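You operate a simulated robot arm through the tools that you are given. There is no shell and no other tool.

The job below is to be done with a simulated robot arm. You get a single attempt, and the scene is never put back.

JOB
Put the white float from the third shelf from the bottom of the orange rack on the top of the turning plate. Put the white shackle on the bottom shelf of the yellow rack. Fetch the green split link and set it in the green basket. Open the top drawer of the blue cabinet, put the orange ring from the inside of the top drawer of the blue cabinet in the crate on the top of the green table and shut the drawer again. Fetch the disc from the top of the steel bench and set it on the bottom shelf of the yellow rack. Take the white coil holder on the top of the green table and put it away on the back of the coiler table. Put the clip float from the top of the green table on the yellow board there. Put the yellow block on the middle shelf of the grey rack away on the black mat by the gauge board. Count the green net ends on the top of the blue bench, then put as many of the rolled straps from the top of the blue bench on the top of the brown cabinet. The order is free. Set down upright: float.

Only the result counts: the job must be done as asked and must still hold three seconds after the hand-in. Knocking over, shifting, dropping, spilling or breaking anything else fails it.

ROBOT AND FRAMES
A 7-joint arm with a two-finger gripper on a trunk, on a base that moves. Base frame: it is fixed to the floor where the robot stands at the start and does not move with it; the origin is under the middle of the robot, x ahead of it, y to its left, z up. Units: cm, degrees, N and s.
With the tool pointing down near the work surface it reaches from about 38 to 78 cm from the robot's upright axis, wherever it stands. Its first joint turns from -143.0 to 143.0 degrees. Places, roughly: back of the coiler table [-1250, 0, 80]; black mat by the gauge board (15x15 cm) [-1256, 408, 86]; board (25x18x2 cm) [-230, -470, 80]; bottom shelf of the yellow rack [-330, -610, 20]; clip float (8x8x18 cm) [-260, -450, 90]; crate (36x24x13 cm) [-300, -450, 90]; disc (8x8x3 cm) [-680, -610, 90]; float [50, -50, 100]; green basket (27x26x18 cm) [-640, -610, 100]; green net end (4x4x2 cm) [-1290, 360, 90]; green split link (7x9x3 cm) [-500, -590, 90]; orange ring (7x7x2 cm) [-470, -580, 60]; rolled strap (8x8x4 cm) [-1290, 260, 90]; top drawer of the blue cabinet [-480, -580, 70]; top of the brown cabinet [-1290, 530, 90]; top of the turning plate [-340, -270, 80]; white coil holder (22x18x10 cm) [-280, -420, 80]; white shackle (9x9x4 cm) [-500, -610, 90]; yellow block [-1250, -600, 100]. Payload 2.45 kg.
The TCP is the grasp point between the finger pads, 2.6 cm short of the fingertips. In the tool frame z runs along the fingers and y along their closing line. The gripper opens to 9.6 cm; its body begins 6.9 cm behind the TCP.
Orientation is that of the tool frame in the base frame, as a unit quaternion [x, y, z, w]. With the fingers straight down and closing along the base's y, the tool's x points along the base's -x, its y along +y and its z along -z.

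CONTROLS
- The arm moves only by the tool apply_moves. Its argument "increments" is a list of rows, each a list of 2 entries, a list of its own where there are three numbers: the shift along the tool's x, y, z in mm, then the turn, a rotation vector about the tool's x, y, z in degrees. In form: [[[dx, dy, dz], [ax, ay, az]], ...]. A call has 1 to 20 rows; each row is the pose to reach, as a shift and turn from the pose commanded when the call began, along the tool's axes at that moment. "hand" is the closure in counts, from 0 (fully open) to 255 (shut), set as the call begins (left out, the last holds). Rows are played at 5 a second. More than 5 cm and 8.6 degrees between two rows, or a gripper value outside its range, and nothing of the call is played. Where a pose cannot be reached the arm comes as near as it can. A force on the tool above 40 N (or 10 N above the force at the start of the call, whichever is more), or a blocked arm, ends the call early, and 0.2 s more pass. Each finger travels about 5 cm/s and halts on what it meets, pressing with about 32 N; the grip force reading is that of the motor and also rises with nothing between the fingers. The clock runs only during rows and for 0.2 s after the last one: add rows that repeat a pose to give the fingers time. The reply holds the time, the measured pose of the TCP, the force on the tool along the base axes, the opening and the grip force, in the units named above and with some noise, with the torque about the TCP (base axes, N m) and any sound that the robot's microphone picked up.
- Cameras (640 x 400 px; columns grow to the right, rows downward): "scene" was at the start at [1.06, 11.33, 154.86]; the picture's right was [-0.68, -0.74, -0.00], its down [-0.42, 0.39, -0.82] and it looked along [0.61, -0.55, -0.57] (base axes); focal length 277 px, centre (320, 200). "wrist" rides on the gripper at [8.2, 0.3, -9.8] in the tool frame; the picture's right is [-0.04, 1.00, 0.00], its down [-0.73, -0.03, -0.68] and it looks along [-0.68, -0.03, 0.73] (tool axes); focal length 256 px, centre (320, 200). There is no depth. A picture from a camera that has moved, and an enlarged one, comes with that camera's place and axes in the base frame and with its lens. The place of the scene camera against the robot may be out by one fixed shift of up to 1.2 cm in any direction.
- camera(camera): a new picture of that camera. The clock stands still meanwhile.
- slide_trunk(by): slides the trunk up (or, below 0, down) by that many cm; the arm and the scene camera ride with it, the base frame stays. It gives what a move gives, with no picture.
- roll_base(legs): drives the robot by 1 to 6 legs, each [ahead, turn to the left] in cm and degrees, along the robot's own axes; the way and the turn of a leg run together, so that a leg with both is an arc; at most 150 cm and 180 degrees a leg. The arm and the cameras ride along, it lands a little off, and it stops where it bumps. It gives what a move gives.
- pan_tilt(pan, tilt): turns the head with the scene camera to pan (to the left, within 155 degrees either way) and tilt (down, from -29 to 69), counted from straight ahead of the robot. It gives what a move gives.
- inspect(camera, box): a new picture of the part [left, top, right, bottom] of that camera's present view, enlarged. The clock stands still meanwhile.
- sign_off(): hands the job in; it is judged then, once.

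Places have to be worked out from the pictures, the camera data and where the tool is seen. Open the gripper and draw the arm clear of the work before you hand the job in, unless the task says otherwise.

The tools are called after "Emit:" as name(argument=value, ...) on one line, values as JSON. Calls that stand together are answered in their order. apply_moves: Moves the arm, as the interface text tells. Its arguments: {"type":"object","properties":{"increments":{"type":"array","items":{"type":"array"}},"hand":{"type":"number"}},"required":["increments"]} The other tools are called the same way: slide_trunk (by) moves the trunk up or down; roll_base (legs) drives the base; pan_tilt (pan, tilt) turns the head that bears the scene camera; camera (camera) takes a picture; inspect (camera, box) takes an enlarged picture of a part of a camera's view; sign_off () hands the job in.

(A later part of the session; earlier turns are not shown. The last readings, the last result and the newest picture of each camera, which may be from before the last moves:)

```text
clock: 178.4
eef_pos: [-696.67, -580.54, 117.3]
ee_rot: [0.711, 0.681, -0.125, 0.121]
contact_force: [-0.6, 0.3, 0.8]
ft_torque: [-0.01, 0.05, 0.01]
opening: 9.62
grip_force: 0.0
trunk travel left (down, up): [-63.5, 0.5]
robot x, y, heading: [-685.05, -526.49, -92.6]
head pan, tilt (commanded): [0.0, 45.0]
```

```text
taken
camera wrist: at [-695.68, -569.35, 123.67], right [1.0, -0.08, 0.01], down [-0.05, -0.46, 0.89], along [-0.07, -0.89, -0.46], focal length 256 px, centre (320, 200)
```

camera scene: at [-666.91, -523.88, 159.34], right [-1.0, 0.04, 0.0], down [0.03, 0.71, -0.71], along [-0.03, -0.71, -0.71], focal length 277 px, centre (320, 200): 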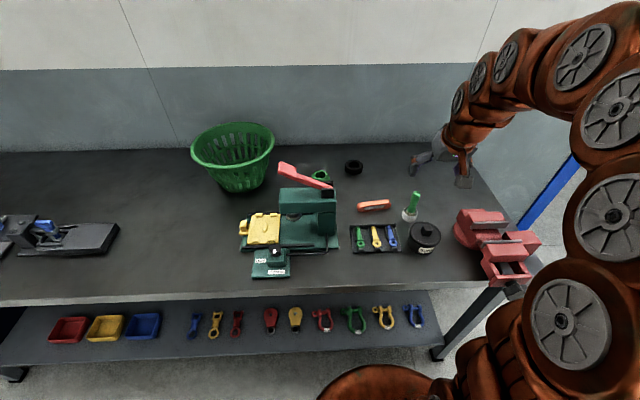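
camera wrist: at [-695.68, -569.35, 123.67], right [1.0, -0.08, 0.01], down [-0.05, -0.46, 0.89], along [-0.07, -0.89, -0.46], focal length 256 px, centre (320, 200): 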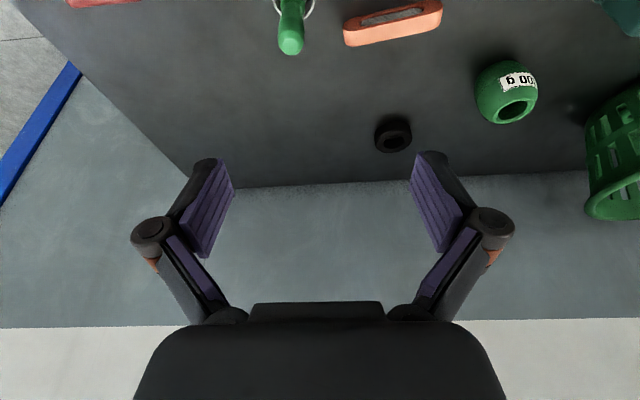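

The disc refines to [-683.7, -610.5, 88–90]. I go above it at z≈100.

Emit:
apply_moves(increments=[[[-25, 18, 32], [0, 0, 0]], [[-50, 35, 64], [0, 0, 0]], [[-76, 53, 97], [0, 0, 0]], [[-101, 71, 129], [0, 0, 0]], [[-127, 88, 161], [0, 0, 0]], [[-152, 106, 193], [0, 0, 0]], [[-178, 124, 226], [0, 0, 0]], [[-203, 141.5, 258], [0, 0, 0]], [[-203, 141.5, 258], [0, 0, 0]]])

Emit:
camera(camera="wrist")

Emit:
inspect(camera="scene", box=[280, 100, 440, 200])

```text
clock: 180.4
eef_pos: [-683.56, -609.1, 100.04]
ee_rot: [0.712, 0.681, -0.126, 0.12]
contact_force: [0.4, -1.2, 0.4]
ft_torque: [0.03, -0.01, -0.02]
opening: 9.58
grip_force: 0.0
trunk travel left (down, up): [-63.5, 0.5]
robot x, y, heading: [-684.84, -526.45, -92.6]
head pan, tilt (commanded): [0.0, 45.0]
```

```text
taken
camera wrist: at [-682.77, -598.04, 106.43], right [1.0, -0.08, 0.01], down [-0.05, -0.46, 0.89], along [-0.07, -0.89, -0.46], focal length 256 px, centre (320, 200)
```

wrist: 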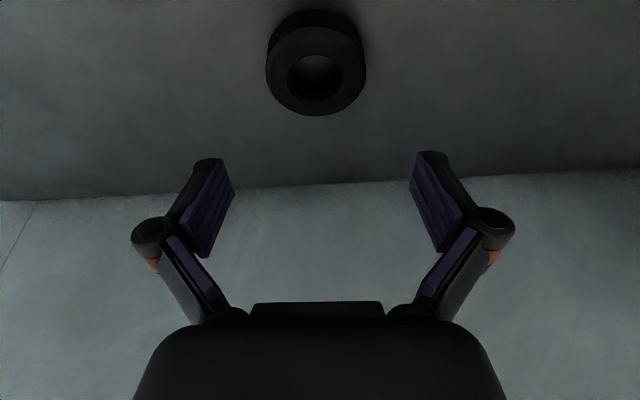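

```text
4.00 times, centred on (360, 150) of scene
camera zoom: at [-667.2, -531.07, 159.34], right [-1.0, 0.04, 0.0], down [0.03, 0.71, -0.71], along [-0.03, -0.71, -0.71], focal length 1108 px, centre (160, 400)
```

zoom: 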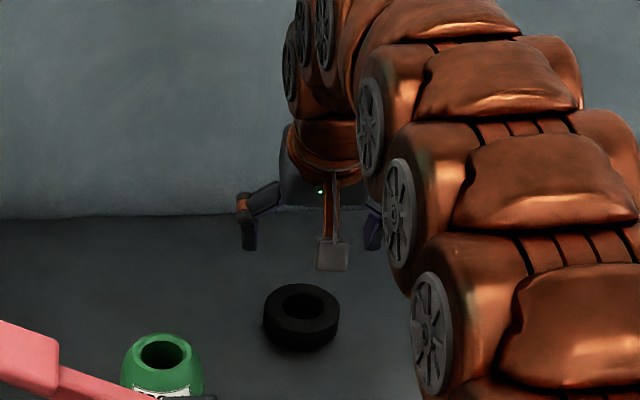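

The disc is at about [-683.9, -610.6], centre z≈88. I descend to z≈91 around it.

Emit:
apply_moves(increments=[[[6, -1, 22], [0, 0, 0]], [[12, -2, 44], [0, 0, 0]], [[18, -3, 66], [0, 0, 0]], [[23.2, -3.1, 87.4], [0, 0, 0]], [[23.2, -3.1, 87.4], [0, 0, 0]]])

Emit:
camera(camera="wrist")

Emit:
inspect(camera="scene", box=[300, 120, 420, 195])

```text
clock: 181.6
eef_pos: [-684.08, -609.86, 90.97]
ee_rot: [0.711, 0.681, -0.125, 0.12]
contact_force: [0.1, 0.4, -0.4]
ft_torque: [0.01, 0.03, -0.01]
opening: 9.6
grip_force: 0.2
trunk travel left (down, up): [-63.5, 0.5]
robot x, y, heading: [-684.83, -526.31, -92.6]
head pan, tilt (commanded): [0.0, 45.0]
```

```text
taken
camera wrist: at [-683.17, -598.71, 97.36], right [1.0, -0.08, 0.01], down [-0.05, -0.46, 0.89], along [-0.07, -0.89, -0.46], focal length 256 px, centre (320, 200)
```

wrist: 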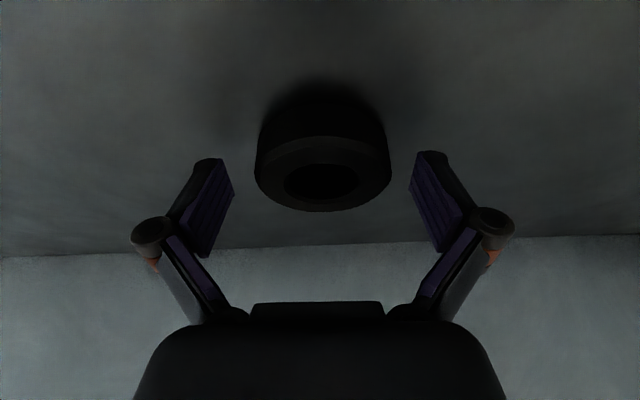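

```text
5.33 times, centred on (360, 158) of scene
camera zoom: at [-667.21, -531.05, 159.34], right [-1.0, 0.04, 0.0], down [0.03, 0.71, -0.71], along [-0.03, -0.71, -0.71], focal length 1477 px, centre (107, 427)
```

zoom: 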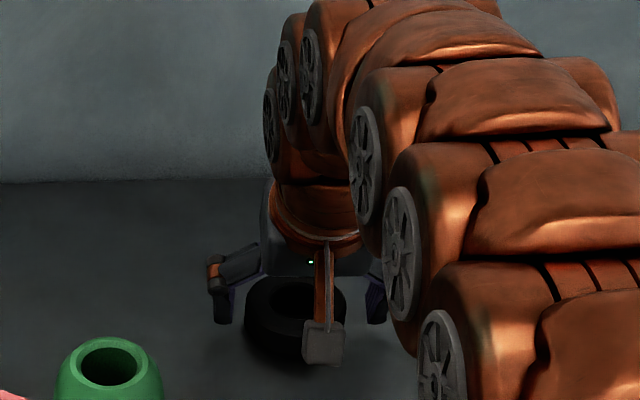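

The disc is centred between the pads. I go down 6 mm more and close.

Emit:
apply_moves(increments=[[[1, 0, 2.8], [0, 0, 0]], [[2, 0, 5.6], [0, 0, 0]], [[2, 0, 5.6], [0, 0, 0]]])

Emit:
apply_moves(increments=[[[0, 0, 0], [0, 0, 0]], [[0, 0, 0], [0, 0, 0]], [[0, 0, 0], [0, 0, 0]], [[0, 0, 0], [0, 0, 0]]], hand=255)

Emit:
camera(camera="wrist")

```text
clock: 182.4
eef_pos: [-684.09, -609.8, 90.41]
ee_rot: [0.712, 0.68, -0.126, 0.12]
contact_force: [1.0, 0.3, 1.1]
ft_torque: [-0.01, 0.02, 0.01]
opening: 9.6
grip_force: 0.0
trunk travel left (down, up): [-63.5, 0.5]
robot x, y, heading: [-684.75, -526.41, -92.9]
head pan, tilt (commanded): [0.0, 45.0]
```

```text
clock: 183.4
eef_pos: [-683.86, -609.79, 90.38]
ee_rot: [0.711, 0.681, -0.126, 0.122]
contact_force: [1.7, 0.0, 3.4]
ft_torque: [-0.03, -0.14, 0.02]
opening: 7.15
grip_force: 31.9
trunk travel left (down, up): [-63.5, 0.5]
robot x, y, heading: [-685.1, -526.45, -92.5]
head pan, tilt (commanded): [0.0, 45.0]
```

```text
taken
camera wrist: at [-683.09, -598.68, 96.83], right [1.0, -0.08, 0.01], down [-0.05, -0.45, 0.89], along [-0.07, -0.89, -0.46], focal length 256 px, centre (320, 200)
```

wrist: 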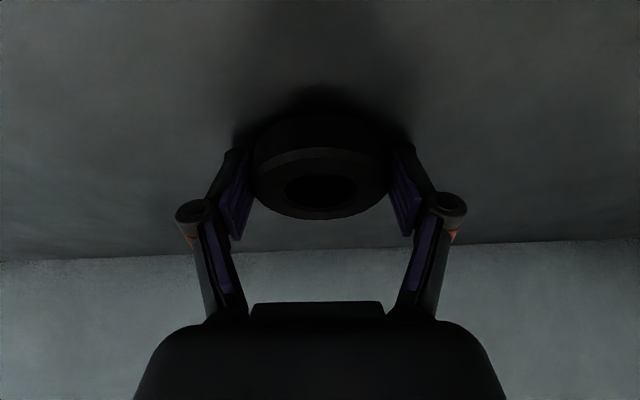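

Gripped at 7.15 cm. I lift clear and draw it back.

Emit:
apply_moves(increments=[[[-7, 0, -19], [0, 0, 0]], [[-21, 0, -56], [0, 0, 0]], [[-34, 0, -94], [0, 0, 0]], [[-41, 0, -113], [0, 0, 0]], [[-5, 0, -133], [0, 0, 0]], [[30, 0, -153], [0, 0, 0]], [[66, 0, -173], [0, 0, 0]], [[102, 0, -193], [0, 0, 0]], [[140, 0, -214], [0, 0, 0]], [[180, 0, -236], [0, 0, 0]]])

Emit:
camera(camera="wrist")

Emit:
camera(camera="scene")

```text
clock: 185.6
eef_pos: [-682.78, -584.93, 106.23]
ee_rot: [0.711, 0.681, -0.125, 0.12]
contact_force: [-0.1, -0.7, -1.0]
ft_torque: [0.03, -0.01, -0.01]
opening: 7.1
grip_force: 31.9
trunk travel left (down, up): [-63.5, 0.5]
robot x, y, heading: [-684.71, -526.09, -92.3]
head pan, tilt (commanded): [0.0, 45.0]
```

```text
taken
camera wrist: at [-681.94, -573.82, 112.68], right [1.0, -0.08, 0.01], down [-0.05, -0.45, 0.89], along [-0.07, -0.89, -0.46], focal length 256 px, centre (320, 200)
```

wrist: 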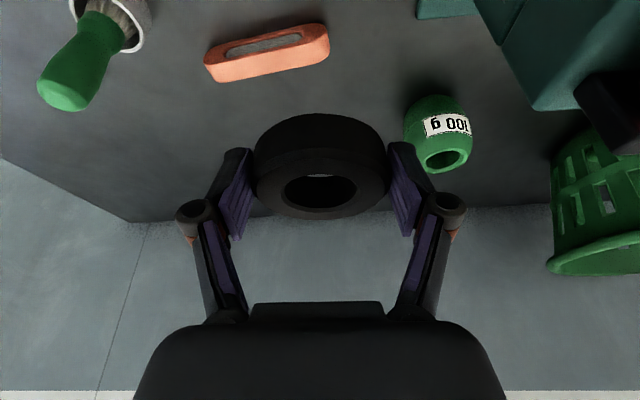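

```text
taken
camera scene: at [-667.21, -531.08, 159.34], right [-1.0, 0.04, 0.0], down [0.03, 0.71, -0.71], along [-0.03, -0.71, -0.71], focal length 277 px, centre (320, 200)
```

scene: 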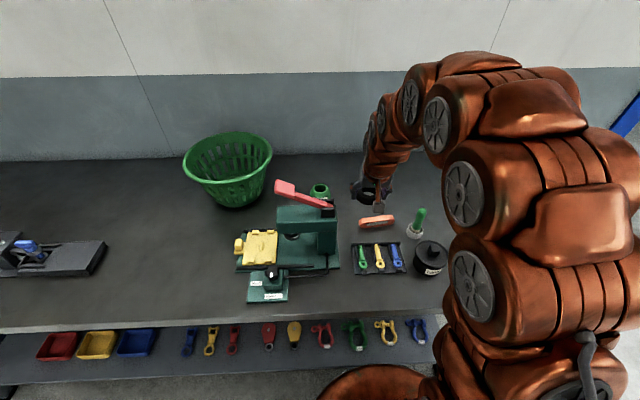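

The disc is safely held. I back off the bench, turn east and drive toward the yellow rack.

Emit:
roll_base(legs=[[-24, 0], [0, 92.5], [135, 0], [125, 0]])

Emit:
pan_tilt(pan=0, tilt=35)

Emit:
camera(camera="scene")

Emit:
pan_tilt(pan=-45, tilt=35)

Emit:
camera(camera="scene")

```text
clock: 203.5
eef_pos: [-365.95, -501.06, 106.32]
ee_rot: [0.003, 0.985, -0.001, 0.174]
contact_force: [0.4, 0.2, -0.7]
ft_torque: [0.02, 0.01, -0.01]
opening: 7.13
grip_force: 32.4
trunk travel left (down, up): [-63.5, 0.5]
robot x, y, heading: [-424.61, -505.01, -0.5]
head pan, tilt (commanded): [0.0, 45.0]
```

```text
clock: 204.2
eef_pos: [-365.97, -501.07, 106.12]
ee_rot: [0.004, 0.985, -0.001, 0.174]
contact_force: [-0.4, 0.4, -0.5]
ft_torque: [0.01, 0.03, -0.02]
opening: 7.13
grip_force: 32.6
trunk travel left (down, up): [-63.5, 0.5]
robot x, y, heading: [-424.39, -505.15, -0.8]
head pan, tilt (commanded): [0.0, 35.0]
```

```text
taken
camera scene: at [-421.09, -487.79, 160.82], right [-0.01, -1.0, 0.0], down [-0.57, 0.01, -0.82], along [0.82, -0.01, -0.57], focal length 277 px, centre (320, 200)
```

scene: 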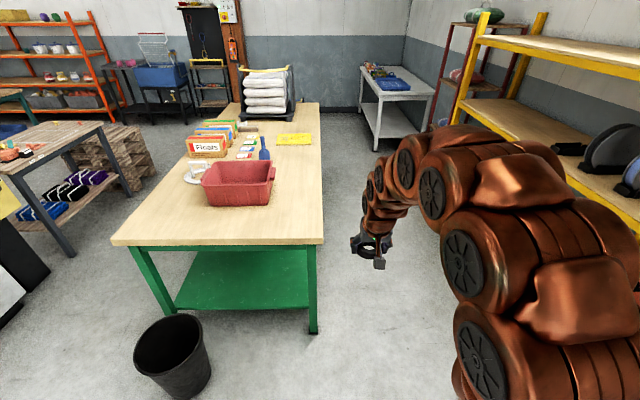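

```text
clock: 205.3
eef_pos: [-366.01, -501.13, 106.17]
ee_rot: [0.004, 0.985, -0.001, 0.173]
contact_force: [-0.1, 0.1, -0.5]
ft_torque: [0.01, 0.01, 0.0]
opening: 7.11
grip_force: 31.5
trunk travel left (down, up): [-63.5, 0.5]
robot x, y, heading: [-424.85, -504.97, -0.3]
head pan, tilt (commanded): [-45.0, 35.0]
```

```text
taken
camera scene: at [-423.72, -493.99, 160.82], right [-0.71, -0.7, 0.0], down [-0.4, 0.41, -0.82], along [0.57, -0.58, -0.57], focal length 277 px, centre (320, 200)
```

scene: 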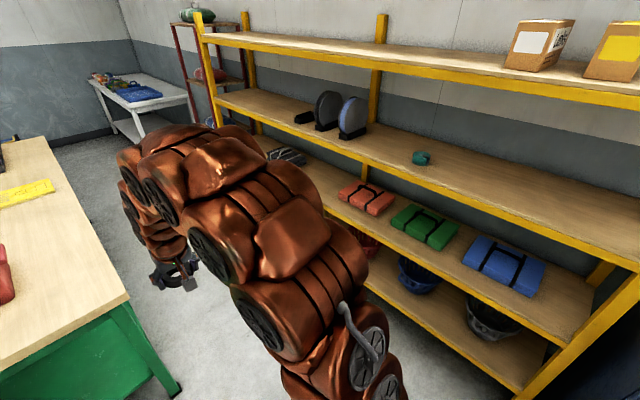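

The aisle between the table (y>-490) and rack (y<-593) is about 1 m. I zoom in on the bottom shelf to find a free spot reachable from the open west end.

Emit:
pan_tilt(pan=-75, tilt=40)

Emit:
camera(camera="scene")

Emit:
inspect(camera="scene", box=[100, 150, 420, 350])

```text
clock: 206.3
eef_pos: [-365.98, -501.14, 106.18]
ee_rot: [0.004, 0.985, -0.001, 0.174]
contact_force: [-0.1, 0.8, -0.2]
ft_torque: [-0.03, -0.01, 0.03]
opening: 7.11
grip_force: 32.2
trunk travel left (down, up): [-63.5, 0.5]
robot x, y, heading: [-425.03, -504.67, -0.5]
head pan, tilt (commanded): [-75.0, 40.0]
```

```text
taken
camera scene: at [-427.77, -495.93, 160.07], right [-0.97, -0.25, 0.0], down [-0.16, 0.62, -0.77], along [0.19, -0.74, -0.64], focal length 277 px, centre (320, 200)
```

scene: 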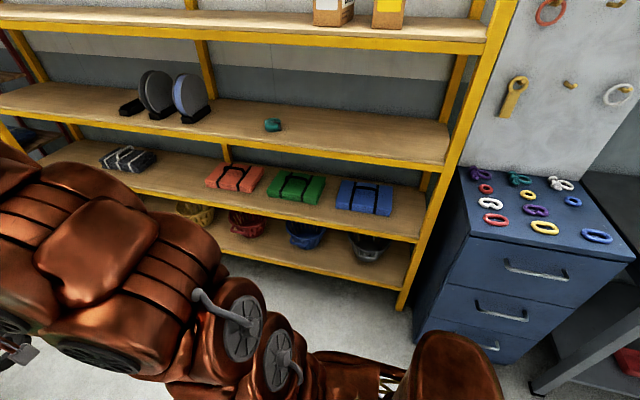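

```text
2.00 times, centred on (260, 250) of scene
camera zoom: at [-427.77, -495.93, 160.07], right [-0.97, -0.25, 0.0], down [-0.16, 0.62, -0.77], along [0.19, -0.74, -0.64], focal length 554 px, centre (440, 100)
```

zoom: 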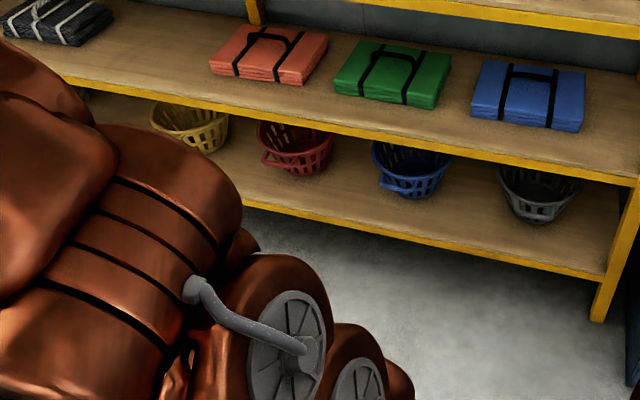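

There is a free bay on the bottom shelf between the blue and grey baskets, about x -402…-417, shelf z≈22, front edge y≈-593. I turn to face it and lower the trunk.

Emit:
roll_base(legs=[[0, -89.5]])

Emit:
slide_trunk(by=-58)

Emit:
pan_tilt(pan=0, tilt=40)

Emit:
camera(camera="scene")

Emit:
camera(camera="wrist")

```text
clock: 210.4
eef_pos: [-419.15, -563.54, 106.22]
ee_rot: [0.691, 0.701, -0.122, 0.124]
contact_force: [-0.7, -0.6, -0.7]
ft_torque: [0.0, -0.02, 0.0]
opening: 7.13
grip_force: 31.8
trunk travel left (down, up): [-63.5, 0.5]
robot x, y, heading: [-424.75, -505.0, -89.1]
head pan, tilt (commanded): [-75.0, 40.0]
```

```text
refused: -58 is not a number from -40 to 40
```

```text
clock: 211.9
eef_pos: [-419.34, -563.58, 106.27]
ee_rot: [0.692, 0.701, -0.121, 0.123]
contact_force: [0.1, 0.9, -1.2]
ft_torque: [0.0, 0.03, 0.0]
opening: 7.12
grip_force: 32.2
trunk travel left (down, up): [-63.5, 0.5]
robot x, y, heading: [-424.64, -504.69, -89.4]
head pan, tilt (commanded): [0.0, 40.0]
```

```text
taken
camera scene: at [-406.85, -509.2, 160.07], right [-1.0, -0.01, 0.0], down [-0.01, 0.64, -0.77], along [0.01, -0.77, -0.64], focal length 277 px, centre (320, 200)
```

scene: 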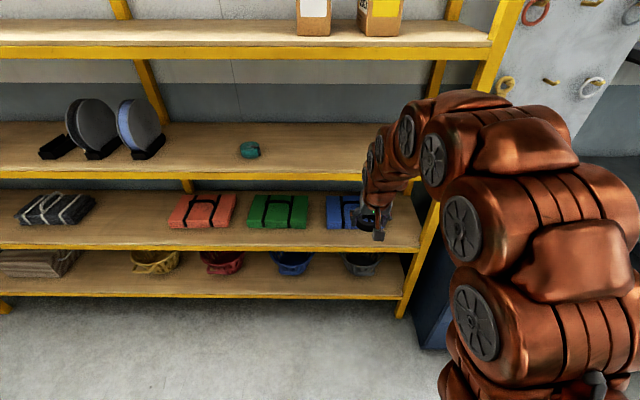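

```text
taken
camera wrist: at [-419.04, -552.44, 112.66], right [1.0, -0.02, 0.01], down [-0.02, -0.46, 0.89], along [-0.01, -0.89, -0.46], focal length 256 px, centre (320, 200)
```

wrist: 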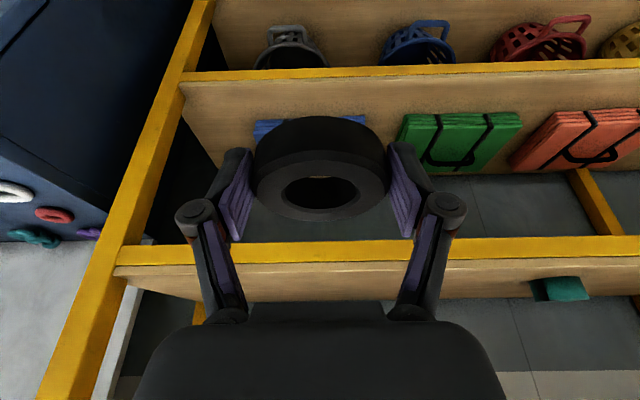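

Slide is limited to 40 per call; I lower in two steps.

Emit:
slide_trunk(by=-40)

Emit:
slide_trunk(by=-20)

Emit:
camera(camera="scene")

Emit:
camera(camera="wrist")

```text
clock: 215.7
eef_pos: [-419.41, -563.51, 66.21]
ee_rot: [0.692, 0.7, -0.122, 0.124]
contact_force: [0.0, -0.9, -1.6]
ft_torque: [-0.01, -0.01, -0.01]
opening: 7.11
grip_force: 31.7
trunk travel left (down, up): [-23.5, 40.5]
robot x, y, heading: [-424.6, -504.97, -89.2]
head pan, tilt (commanded): [0.0, 40.0]
```

```text
clock: 217.9
eef_pos: [-419.3, -563.61, 46.17]
ee_rot: [0.692, 0.701, -0.122, 0.123]
contact_force: [0.5, 0.1, -1.1]
ft_torque: [0.01, -0.01, -0.02]
opening: 7.14
grip_force: 31.6
trunk travel left (down, up): [-3.5, 60.5]
robot x, y, heading: [-424.36, -504.79, -89.2]
head pan, tilt (commanded): [0.0, 40.0]
```

```text
taken
camera scene: at [-406.85, -509.2, 100.07], right [-1.0, -0.01, 0.0], down [-0.01, 0.64, -0.77], along [0.01, -0.77, -0.64], focal length 277 px, centre (320, 200)
```

scene: 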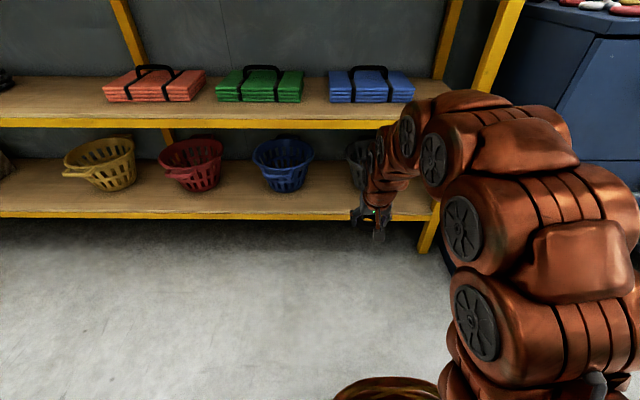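

```text
taken
camera wrist: at [-419.04, -552.43, 52.67], right [1.0, -0.02, 0.01], down [-0.02, -0.46, 0.89], along [-0.01, -0.89, -0.46], focal length 256 px, centre (320, 200)
```

wrist: 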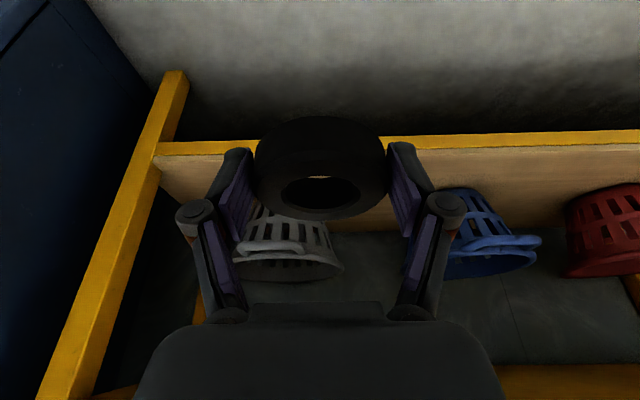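

The shelf surface is at z≈21.6 and the bay centre at x≈-407 is free. I tilt the hand to 40° and shift left before rolling in.

Emit:
apply_moves(increments=[[[18, 28, 9], [0, -5, 0]], [[36, 56, 18], [0, -10, 0]], [[55, 84, 28], [0, -15, 0]], [[73, 111, 37], [0, -20, 0]], [[73, 111, 37], [0, -20, 0]]])

Emit:
roll_base(legs=[[25, 0]])

Emit:
camera(camera="scene")

Emit:
camera(camera="wrist")

```text
clock: 219.1
eef_pos: [-408.48, -557.82, 40.2]
ee_rot: [0.661, 0.668, -0.24, 0.243]
contact_force: [0.0, 0.8, -1.4]
ft_torque: [0.03, -0.02, -0.02]
opening: 7.13
grip_force: 32.0
trunk travel left (down, up): [-3.5, 60.5]
robot x, y, heading: [-424.94, -505.12, -88.9]
head pan, tilt (commanded): [0.0, 40.0]
```

```text
clock: 220.9
eef_pos: [-407.89, -583.11, 40.32]
ee_rot: [0.659, 0.67, -0.24, 0.244]
contact_force: [-0.8, 0.7, -1.2]
ft_torque: [0.03, 0.0, -0.02]
opening: 7.13
grip_force: 31.5
trunk travel left (down, up): [-3.5, 60.5]
robot x, y, heading: [-424.04, -530.59, -89.1]
head pan, tilt (commanded): [0.0, 40.0]
```

```text
taken
camera scene: at [-406.47, -534.5, 100.07], right [-1.0, -0.02, 0.0], down [-0.01, 0.64, -0.77], along [0.01, -0.77, -0.64], focal length 277 px, centre (320, 200)
```

scene: 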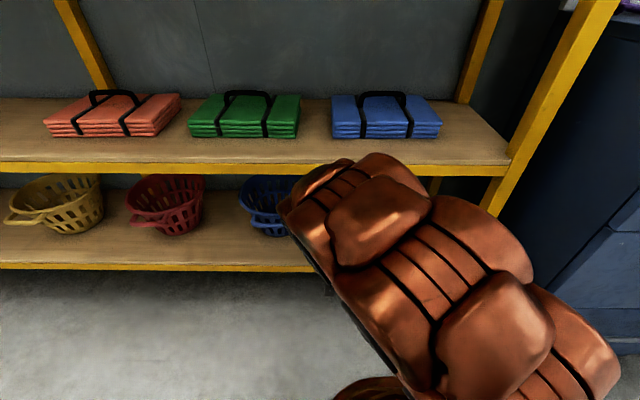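

```text
taken
camera wrist: at [-407.72, -570.46, 42.58], right [1.0, -0.01, 0.03], down [-0.03, -0.13, 0.99], along [-0.01, -0.99, -0.13], focal length 256 px, centre (320, 200)
```

wrist: 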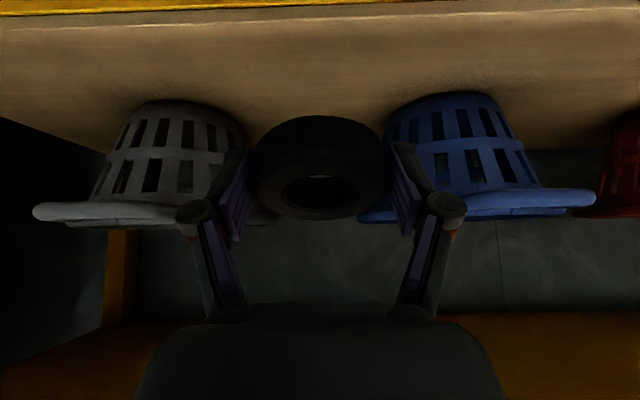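

Grey and blue baskets leave a clear gap right ahead of the disc. I extend over the shelf to y≈-599 at z≈30.

Emit:
apply_moves(increments=[[[-11, 0, 36], [0, 0, 0]], [[-22, 0, 72], [0, 0, 0]], [[-33, 0, 109], [0, 0, 0]], [[-44, 0, 145], [0, 0, 0]], [[-55.6, 0, 181], [0, 0, 0]], [[-55.6, 0, 181], [0, 0, 0]]])

Emit:
camera(camera="wrist")

Emit:
camera(camera="scene")

```text
clock: 222.3
eef_pos: [-407.69, -599.05, 29.89]
ee_rot: [0.659, 0.67, -0.241, 0.244]
contact_force: [0.0, -0.5, -1.5]
ft_torque: [0.0, -0.01, -0.03]
opening: 7.14
grip_force: 32.1
trunk travel left (down, up): [-3.5, 60.5]
robot x, y, heading: [-424.22, -530.37, -89.2]
head pan, tilt (commanded): [0.0, 40.0]
```

```text
taken
camera wrist: at [-407.4, -586.47, 32.28], right [1.0, -0.01, 0.02], down [-0.03, -0.13, 0.99], along [-0.01, -0.99, -0.13], focal length 256 px, centre (320, 200)
```

wrist: 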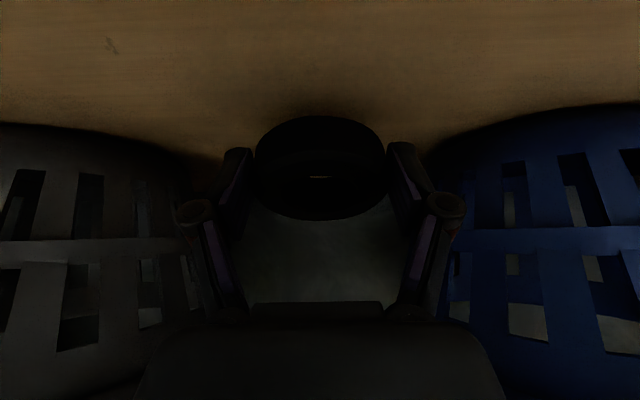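

```text
taken
camera scene: at [-406.47, -534.5, 100.07], right [-1.0, -0.02, 0.0], down [-0.01, 0.64, -0.77], along [0.01, -0.77, -0.64], focal length 277 px, centre (320, 200)
```

scene: 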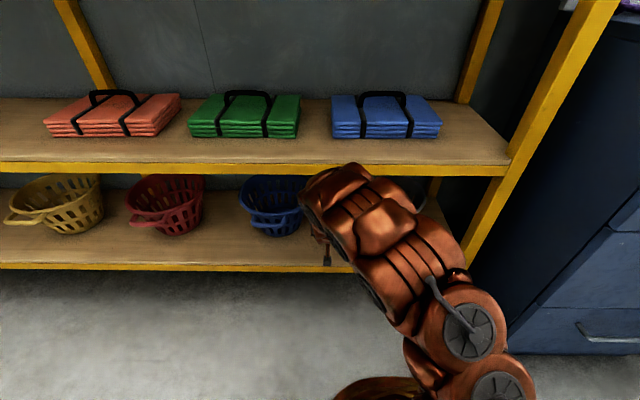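

Free on both sides. I lower 3 cm, then feel for the shelf.

Emit:
apply_moves(increments=[[[6.4, 0, 7.7], [0, 0, 0]], [[12.9, 0, 15.3], [0, 0, 0]], [[19.3, 0, 23], [0, 0, 0]], [[22.5, 0, 26.8], [0, 0, 0]], [[22.5, 0, 26.8], [0, 0, 0]]])

Emit:
apply_moves(increments=[[[1.3, 0, 1.5], [0, 0, 0]], [[2.6, 0, 3.1], [0, 0, 0]], [[3.9, 0, 4.6], [0, 0, 0]], [[3.9, 0, 4.6], [0, 0, 0]]])

```text
clock: 223.3
eef_pos: [-407.66, -599.35, 27.18]
ee_rot: [0.658, 0.668, -0.242, 0.248]
contact_force: [-3.4, 18.8, 30.4]
ft_torque: [0.49, 0.94, -0.57]
opening: 7.13
grip_force: 32.3
trunk travel left (down, up): [-3.5, 60.5]
robot x, y, heading: [-424.22, -530.45, -89.3]
head pan, tilt (commanded): [0.0, 40.0]
stopped in row 4: the force on the tool passed its limit at 49 N (the readings are from after the stop); the commanded pose is now the measured one
```

```text
clock: 223.7
eef_pos: [-407.55, -599.23, 27.33]
ee_rot: [0.658, 0.668, -0.243, 0.249]
contact_force: [-2.1, 17.9, 29.0]
ft_torque: [0.47, 0.96, -0.6]
opening: 7.13
grip_force: 32.1
trunk travel left (down, up): [-3.5, 60.5]
robot x, y, heading: [-424.24, -530.57, -89.1]
head pan, tilt (commanded): [0.0, 40.0]
stopped in row 1: the force on the tool passed its limit at 50 N (the readings are from after the stop); the commanded pose is now the measured one
```

Contact with the shelf at z≈27.3. I back off 3 mm to unload and look.

Emit:
apply_moves(increments=[[[-1.3, 0, -1.5], [0, 0, 0]], [[-2, 0, -2.3], [0, 0, 0]], [[-2, 0, -2.3], [0, 0, 0]]])

Emit:
camera(camera="wrist")

Emit:
inspect(camera="scene", box=[240, 160, 400, 300])

```text
clock: 224.4
eef_pos: [-407.5, -599.26, 27.3]
ee_rot: [0.658, 0.669, -0.241, 0.248]
contact_force: [0.1, -0.7, -0.1]
ft_torque: [0.0, 0.07, 0.02]
opening: 7.11
grip_force: 31.8
trunk travel left (down, up): [-3.5, 60.5]
robot x, y, heading: [-424.12, -530.24, -89.4]
head pan, tilt (commanded): [0.0, 40.0]
```

```text
taken
camera wrist: at [-407.45, -586.61, 29.52], right [1.0, -0.02, 0.03], down [-0.03, -0.12, 0.99], along [-0.01, -0.99, -0.12], focal length 256 px, centre (320, 200)
```

wrist: 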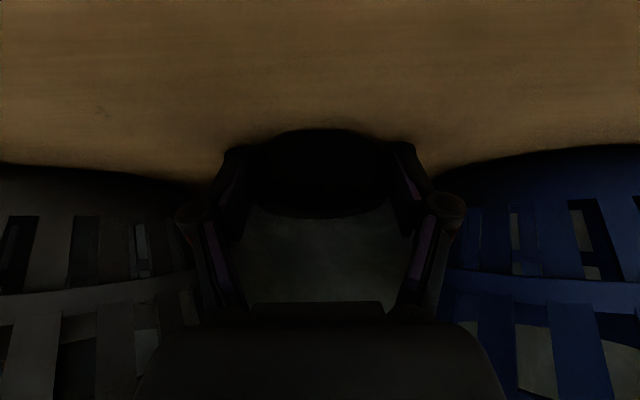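

```text
2.86 times, centred on (320, 230) of scene
camera zoom: at [-406.47, -534.5, 100.04], right [-1.0, -0.02, 0.0], down [-0.01, 0.64, -0.77], along [0.01, -0.77, -0.64], focal length 791 px, centre (320, 114)
```

zoom: 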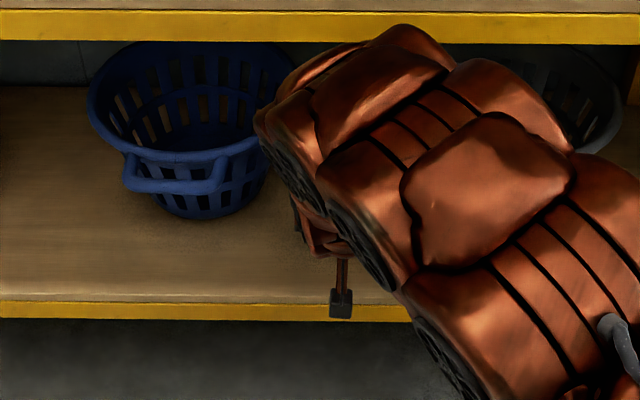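

Disc rests on the shelf edge-down with no load. I open the hand.

Emit:
apply_moves(increments=[[[0, 0, 0], [0, 0, 0]], [[0, 0, 0], [0, 0, 0]], [[0, 0, 0], [0, 0, 0]], [[0, 0, 0], [0, 0, 0]]], hand=0)

Emit:
camera(camera="wrist")

```text
clock: 225.4
eef_pos: [-407.79, -599.33, 27.39]
ee_rot: [0.658, 0.669, -0.242, 0.247]
contact_force: [-0.6, -0.7, -0.9]
ft_torque: [-0.01, -0.01, -0.01]
opening: 9.61
grip_force: 0.0
trunk travel left (down, up): [-3.5, 60.5]
robot x, y, heading: [-424.41, -530.17, -89.1]
head pan, tilt (commanded): [0.0, 40.0]
```

```text
taken
camera wrist: at [-407.44, -586.62, 29.58], right [1.0, -0.02, 0.03], down [-0.03, -0.12, 0.99], along [-0.01, -0.99, -0.12], focal length 256 px, centre (320, 200)
```

wrist: 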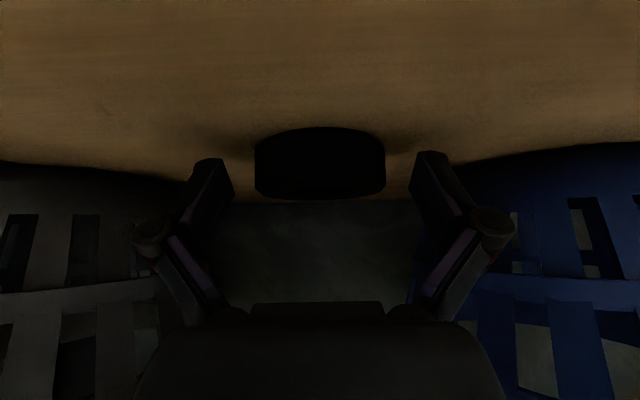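

The disc lies flat on the shelf between the fingers. I withdraw along the hand's axis.

Emit:
apply_moves(increments=[[[0, 0, -30], [0, 0, 0]], [[0, 0, -70], [0, 0, 0]], [[0, 0, -115], [0, 0, 0]], [[0, 0, -160], [0, 0, 0]], [[0, 0, -200], [0, 0, 0]]])

Emit:
camera(camera="wrist")

```text
clock: 226.7
eef_pos: [-407.78, -586.32, 42.54]
ee_rot: [0.658, 0.668, -0.242, 0.248]
contact_force: [-0.3, 0.6, 0.5]
ft_torque: [0.01, 0.0, -0.03]
opening: 9.61
grip_force: 0.1
trunk travel left (down, up): [-3.5, 60.5]
robot x, y, heading: [-424.45, -530.2, -89.2]
head pan, tilt (commanded): [0.0, 40.0]
```

```text
taken
camera wrist: at [-407.61, -573.69, 44.68], right [1.0, -0.02, 0.03], down [-0.03, -0.12, 0.99], along [-0.01, -0.99, -0.12], focal length 256 px, centre (320, 200)
```

wrist: 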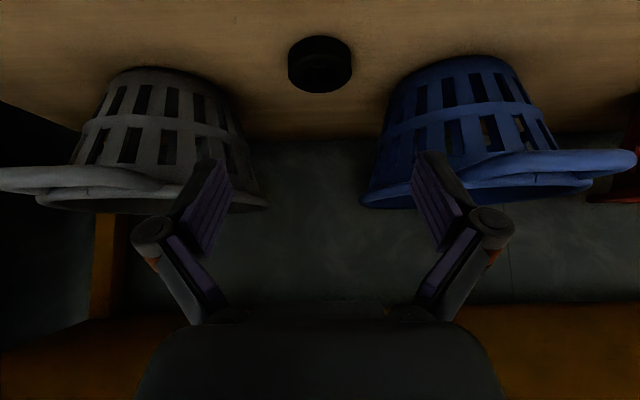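

Disc task done. Next the white shackle: I back away from the rack, raise the trunk, and go to the cabinet again.

Emit:
roll_base(legs=[[-28, 0]])

Emit:
slide_trunk(by=40)

Emit:
slide_trunk(by=20)

Emit:
roll_base(legs=[[0, -90], [68, 0], [0, 89]])

Emit:
pan_tilt(pan=-5, tilt=50)

Emit:
camera(camera="scene")

```text
clock: 228.6
eef_pos: [-408.23, -558.61, 42.51]
ee_rot: [0.659, 0.668, -0.241, 0.248]
contact_force: [-0.2, 0.4, 0.4]
ft_torque: [0.01, -0.01, 0.01]
opening: 9.59
grip_force: 0.0
trunk travel left (down, up): [-3.5, 60.5]
robot x, y, heading: [-424.49, -502.34, -89.1]
head pan, tilt (commanded): [0.0, 40.0]
```

```text
clock: 232.4
eef_pos: [-408.23, -558.67, 82.52]
ee_rot: [0.658, 0.668, -0.242, 0.247]
contact_force: [0.3, 0.6, 0.4]
ft_torque: [0.0, -0.03, 0.03]
opening: 9.59
grip_force: 0.1
trunk travel left (down, up): [-43.5, 20.5]
robot x, y, heading: [-425.1, -502.26, -89.3]
head pan, tilt (commanded): [0.0, 40.0]
```

```text
clock: 234.6
eef_pos: [-408.08, -558.62, 102.48]
ee_rot: [0.658, 0.669, -0.241, 0.248]
contact_force: [-0.8, -0.5, -0.1]
ft_torque: [0.01, -0.02, 0.01]
opening: 9.58
grip_force: 0.1
trunk travel left (down, up): [-63.5, 0.5]
robot x, y, heading: [-424.71, -502.21, -89.3]
head pan, tilt (commanded): [0.0, 40.0]
```

```text
clock: 245.9
eef_pos: [-476.11, -560.18, 102.47]
ee_rot: [0.666, 0.661, -0.245, 0.245]
contact_force: [-0.1, 0.1, 0.3]
ft_torque: [0.0, 0.03, -0.02]
opening: 9.61
grip_force: 0.1
trunk travel left (down, up): [-63.5, 0.5]
robot x, y, heading: [-491.87, -504.02, -90.6]
head pan, tilt (commanded): [0.0, 40.0]
```

```text
clock: 246.6
eef_pos: [-476.08, -560.18, 102.48]
ee_rot: [0.666, 0.661, -0.245, 0.245]
contact_force: [-1.1, 0.0, -0.1]
ft_torque: [-0.01, 0.01, -0.01]
opening: 9.63
grip_force: 0.0
trunk travel left (down, up): [-63.5, 0.5]
robot x, y, heading: [-491.45, -503.64, -90.2]
head pan, tilt (commanded): [-5.0, 50.0]
```

```text
taken
camera scene: at [-474.31, -507.43, 158.65], right [-1.0, 0.09, 0.0], down [0.07, 0.76, -0.64], along [-0.06, -0.64, -0.77], focal length 277 px, centre (320, 200)
```

scene: 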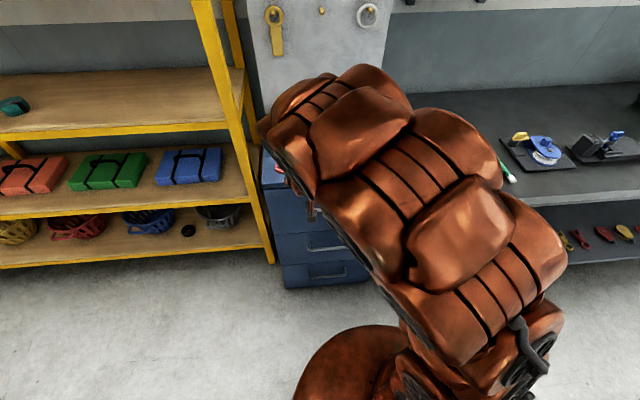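

The disc is visible on the bottom shelf. I roll 25 cm closer to the cabinet, then turn the hand upright and yaw it 90° so it closes along y across the shackle's bow.

Emit:
roll_base(legs=[[25, 0]])

Emit:
apply_moves(increments=[[[-17, -22, -9], [0, 8, 0]], [[-34, -44, -18], [0, 16, 0]], [[-51, -66, -27], [0, 24, 0]], [[-60, -88, -36], [0, 32, 0]], [[-60, -110, -45], [0, 40, 0]], [[-60, -130, -45], [0, 40, 0]]])

Emit:
camera(camera="wrist")

```text
clock: 248.4
eef_pos: [-476.31, -585.53, 102.51]
ee_rot: [0.666, 0.661, -0.245, 0.245]
contact_force: [0.1, -0.3, -0.2]
ft_torque: [0.0, 0.02, 0.02]
opening: 9.6
grip_force: 0.1
trunk travel left (down, up): [-63.5, 0.5]
robot x, y, heading: [-491.54, -529.01, -90.1]
head pan, tilt (commanded): [-5.0, 50.0]
```

```text
clock: 249.8
eef_pos: [-489.32, -586.97, 109.82]
ee_rot: [0.71, 0.705, -0.002, 0.003]
contact_force: [-1.0, 1.1, 0.3]
ft_torque: [0.0, 0.02, -0.02]
opening: 9.61
grip_force: 0.0
trunk travel left (down, up): [-63.5, 0.5]
robot x, y, heading: [-491.67, -529.46, -90.5]
head pan, tilt (commanded): [-5.0, 50.0]
```

```text
taken
camera wrist: at [-488.88, -578.72, 119.63], right [1.0, -0.05, 0.0], down [-0.04, -0.73, 0.68], along [-0.03, -0.68, -0.73], focal length 256 px, centre (320, 200)
```

wrist: 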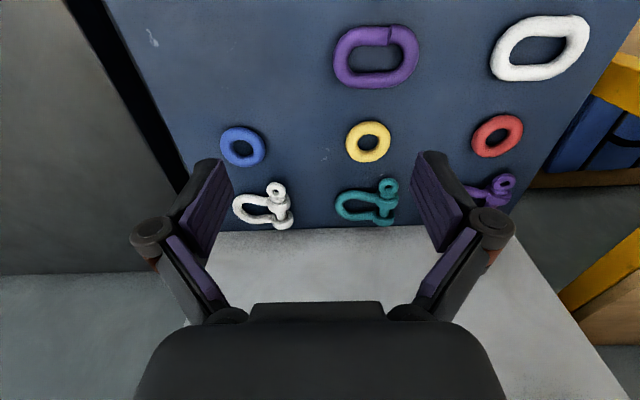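

The shackle's bow spans x -497…-502 around y≈-603, z≈94.6. I yaw the hand by -90° above it at z≈108.

Emit:
apply_moves(increments=[[[-12, -8, 1], [0, 0, -8]], [[-24, -16, 2], [0, 0, -16]], [[-36, -24, 3], [0, 0, -24]], [[-48, -32, 4], [0, 0, -32]], [[-60, -40, 5], [0, 0, -40]], [[-72, -48, 8], [0, 0, -48]], [[-84, -56, 11], [0, 0, -56]], [[-96, -64, 14], [0, 0, -64]], [[-108, -72, 17], [0, 0, -72]], [[-120, -80, 20], [0, 0, -80]], [[-132, -90, 23], [0, 0, -88]], [[-140, -98, 25], [0, 0, -90]], [[-140, -98, 25], [0, 0, -90]]])

Emit:
camera(camera="wrist")

Emit:
camera(camera="scene")

```text
clock: 252.6
eef_pos: [-498.91, -600.6, 107.61]
ee_rot: [0.002, 1.0, -0.005, -0.001]
contact_force: [0.6, 0.8, 0.3]
ft_torque: [0.01, 0.03, 0.0]
opening: 9.57
grip_force: 0.1
trunk travel left (down, up): [-63.5, 0.5]
robot x, y, heading: [-491.68, -528.99, -90.4]
head pan, tilt (commanded): [-5.0, 50.0]
```

```text
taken
camera wrist: at [-506.95, -600.0, 117.36], right [0.04, 1.0, -0.01], down [0.73, -0.03, 0.68], along [0.68, -0.04, -0.73], focal length 256 px, centre (320, 200)
```

wrist: 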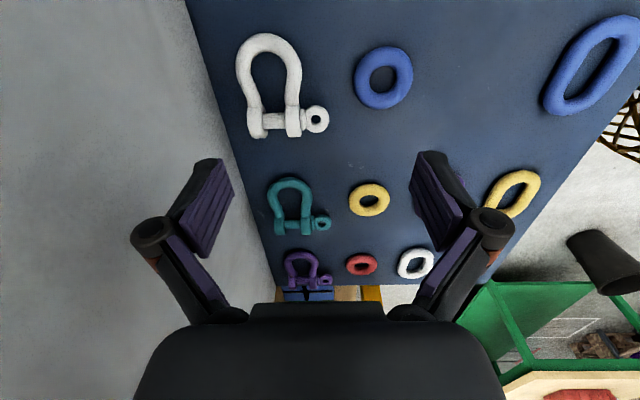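

```text
taken
camera scene: at [-474.19, -532.06, 158.59], right [-1.0, 0.09, 0.0], down [0.07, 0.76, -0.65], along [-0.06, -0.64, -0.76], focal length 277 px, centre (320, 200)
```

scene: 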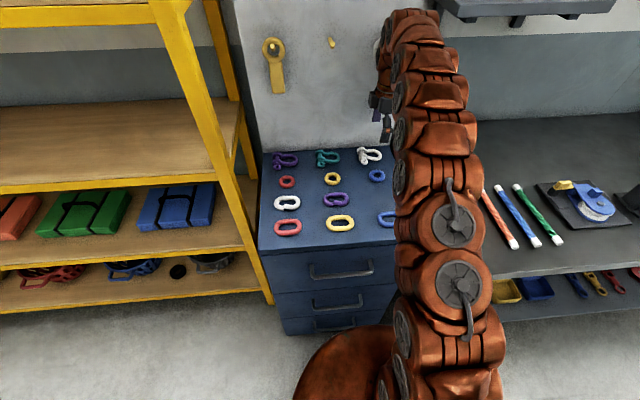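

The yaw worked; closing is now along y. Shackle legs are at y -602.2…-607.6, the wall board at y≈-610.4 and the blue ring's edge at -597.6, so I pre-close to about 8 cm and centre at y≈-604.2.

Emit:
apply_moves(increments=[[[-1, -12, 20], [0, 0, 0]], [[-2, -24, 40], [0, 0, 0]], [[-3, -36, 60], [0, 0, 0]], [[-3, -36, 60], [0, 0, 0]]], hand=42)

Emit:
camera(camera="wrist")

Emit:
inspect(camera="wrist", box=[160, 0, 480, 200])

```text
clock: 253.6
eef_pos: [-499.09, -604.21, 101.77]
ee_rot: [0.003, 1.0, -0.005, 0.0]
contact_force: [-0.1, -0.4, -0.8]
ft_torque: [-0.04, 0.01, -0.01]
opening: 8.02
grip_force: 0.0
trunk travel left (down, up): [-63.5, 0.5]
robot x, y, heading: [-491.25, -528.93, -90.6]
head pan, tilt (commanded): [-5.0, 50.0]
```

```text
taken
camera wrist: at [-507.2, -603.52, 111.62], right [0.05, 1.0, -0.01], down [0.73, -0.03, 0.68], along [0.68, -0.04, -0.73], focal length 256 px, centre (320, 200)
```

wrist: 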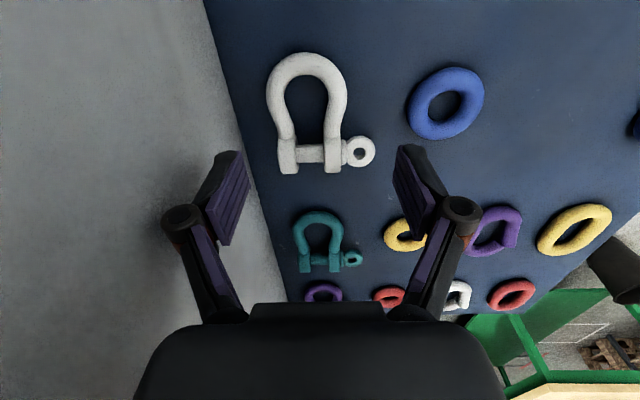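

```text
2.00 times, centred on (320, 100) of wrist
camera zoom: at [-507.2, -603.52, 111.62], right [0.05, 1.0, -0.01], down [0.73, -0.03, 0.68], along [0.68, -0.04, -0.73], focal length 512 px, centre (320, 400)
```

zoom: 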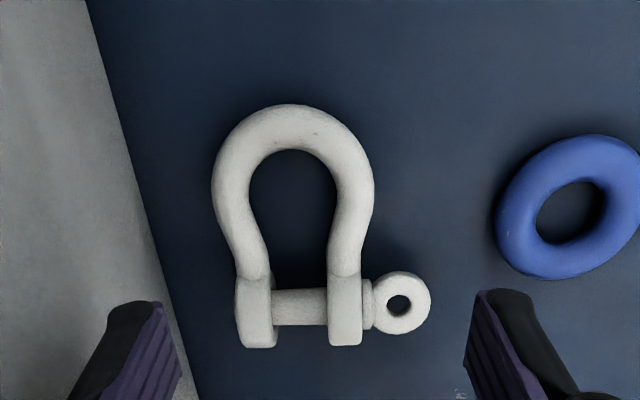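

Now precise: shackle centre line y≈-605.0, legs 5.3–5.6 cm wide, board at y≈-610.8. I pre-close to 7 cm, centre at [-498.5, -605.0] and lower to z≈96.5.

Emit:
apply_moves(increments=[[[-6, -8, 5], [0, 0, 0]], [[-6, -8, 5], [0, 0, 0]], [[-6, -8, 20], [0, 0, 0]], [[-6, -8, 37], [0, 0, 0]], [[-6, -8, 52], [0, 0, 0]], [[-6, -8, 52], [0, 0, 0]]], hand=69)

Emit:
inspect(camera="wrist", box=[160, 60, 480, 260])

```text
clock: 254.4
eef_pos: [-497.86, -606.5, 98.45]
ee_rot: [-0.001, 1.0, 0.007, 0.001]
contact_force: [3.0, 23.3, -14.9]
ft_torque: [0.08, 0.1, 0.13]
opening: 5.05
grip_force: 0.0
trunk travel left (down, up): [-63.5, 0.5]
robot x, y, heading: [-491.56, -529.04, -90.4]
head pan, tilt (commanded): [-5.0, 50.0]
stopped in row 3: the force on the tool passed its limit at 68 N (the readings are from after the stop); the commanded pose is now the measured one
```

```text
2.00 times, centred on (320, 160) of wrist
camera zoom: at [-505.93, -606.24, 108.25], right [0.04, 1.0, 0.01], down [0.73, -0.04, 0.68], along [0.68, -0.02, -0.73], focal length 512 px, centre (320, 280)
```

zoom: 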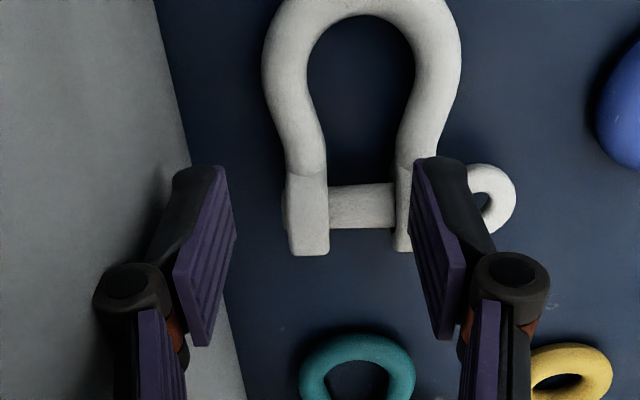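

Unexpected: a 68 N stop. The hand body seems to press on the wall board on its -y side. I look at the scene before doing anything.

Emit:
camera(camera="scene")

Emit:
inspect(camera="scene", box=[220, 20, 420, 145])

Emit:
camera(camera="wrist")

```text
taken
camera scene: at [-474.46, -532.61, 158.64], right [-1.0, 0.09, 0.0], down [0.07, 0.76, -0.64], along [-0.06, -0.64, -0.77], focal length 277 px, centre (320, 200)
```

scene: 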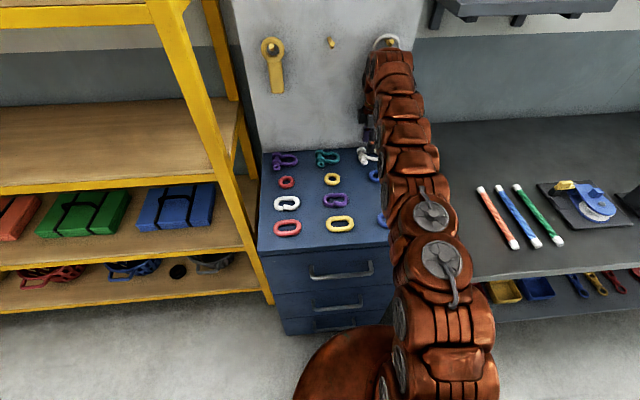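

```text
3.20 times, centred on (320, 82) of scene
camera zoom: at [-474.46, -532.61, 158.64], right [-1.0, 0.09, 0.0], down [0.07, 0.76, -0.64], along [-0.06, -0.64, -0.77], focal length 886 px, centre (320, 576)
```

zoom: 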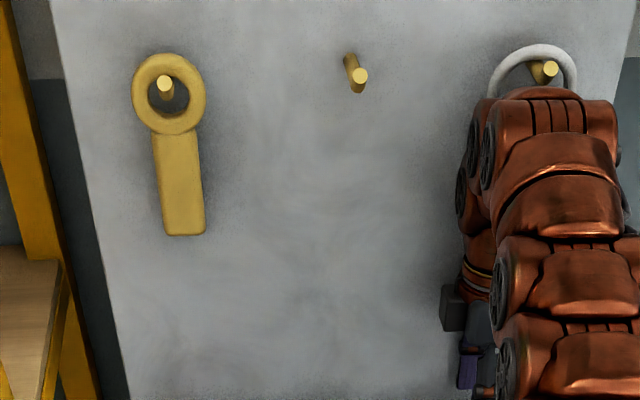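

```text
taken
camera wrist: at [-505.93, -606.24, 108.25], right [0.04, 1.0, 0.01], down [0.73, -0.04, 0.68], along [0.68, -0.02, -0.73], focal length 256 px, centre (320, 200)
```

wrist: 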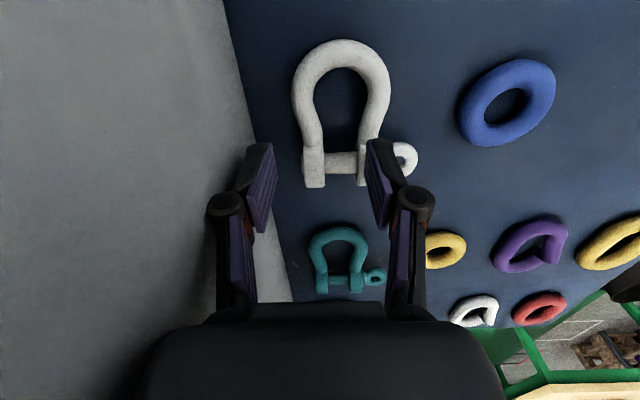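

The thick wrist of the arm reaches the board and the peg with the white ring; nothing looks displaced. I ease straight away from the board with a slight rise.

Emit:
apply_moves(increments=[[[0, 5, -3], [0, 0, 0]], [[0, 12, -8], [0, 0, 0]], [[0, 20, -14], [0, 0, 0]], [[0, 30, -22], [0, 0, 0]], [[0, 45, -32], [0, 0, 0]], [[0, 60, -40], [0, 0, 0]], [[0, 80, -45], [0, 0, 0]]])

Emit:
camera(camera="wrist")

Emit:
inspect(camera="scene", box=[220, 20, 420, 145])

```text
clock: 256.0
eef_pos: [-497.93, -598.47, 103.43]
ee_rot: [0.0, 1.0, 0.002, 0.002]
contact_force: [-0.7, 0.5, 0.2]
ft_torque: [0.01, 0.02, -0.02]
opening: 6.98
grip_force: 0.1
trunk travel left (down, up): [-63.5, 0.5]
robot x, y, heading: [-491.58, -528.76, -90.5]
head pan, tilt (commanded): [-5.0, 50.0]
```

```text
taken
camera wrist: at [-506.08, -598.14, 113.36], right [0.04, 1.0, 0.01], down [0.73, -0.03, 0.68], along [0.68, -0.02, -0.73], focal length 256 px, centre (320, 200)
```

wrist: 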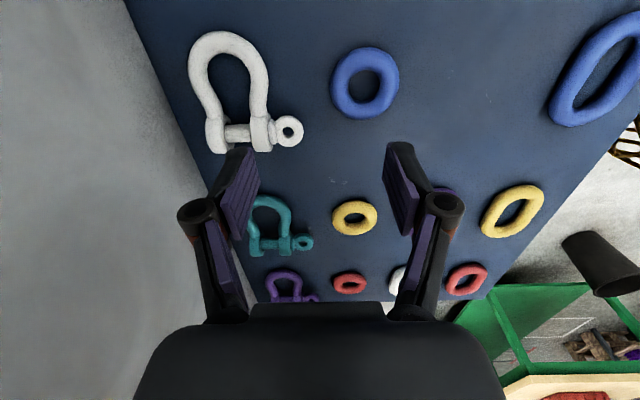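

```text
3.20 times, centred on (320, 82) of scene
camera zoom: at [-474.49, -532.76, 158.65], right [-1.0, 0.09, 0.0], down [0.07, 0.76, -0.64], along [-0.06, -0.64, -0.77], focal length 886 px, centre (320, 576)
```

zoom: 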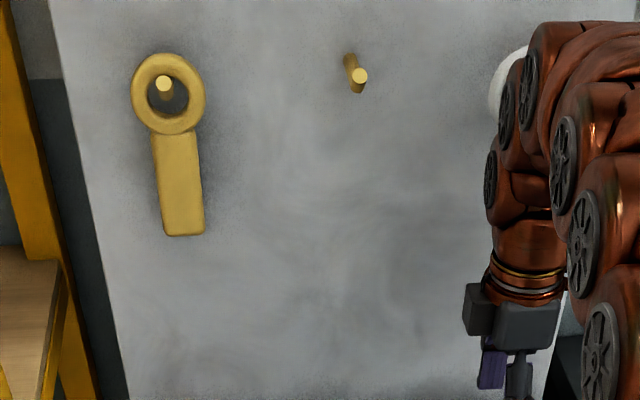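

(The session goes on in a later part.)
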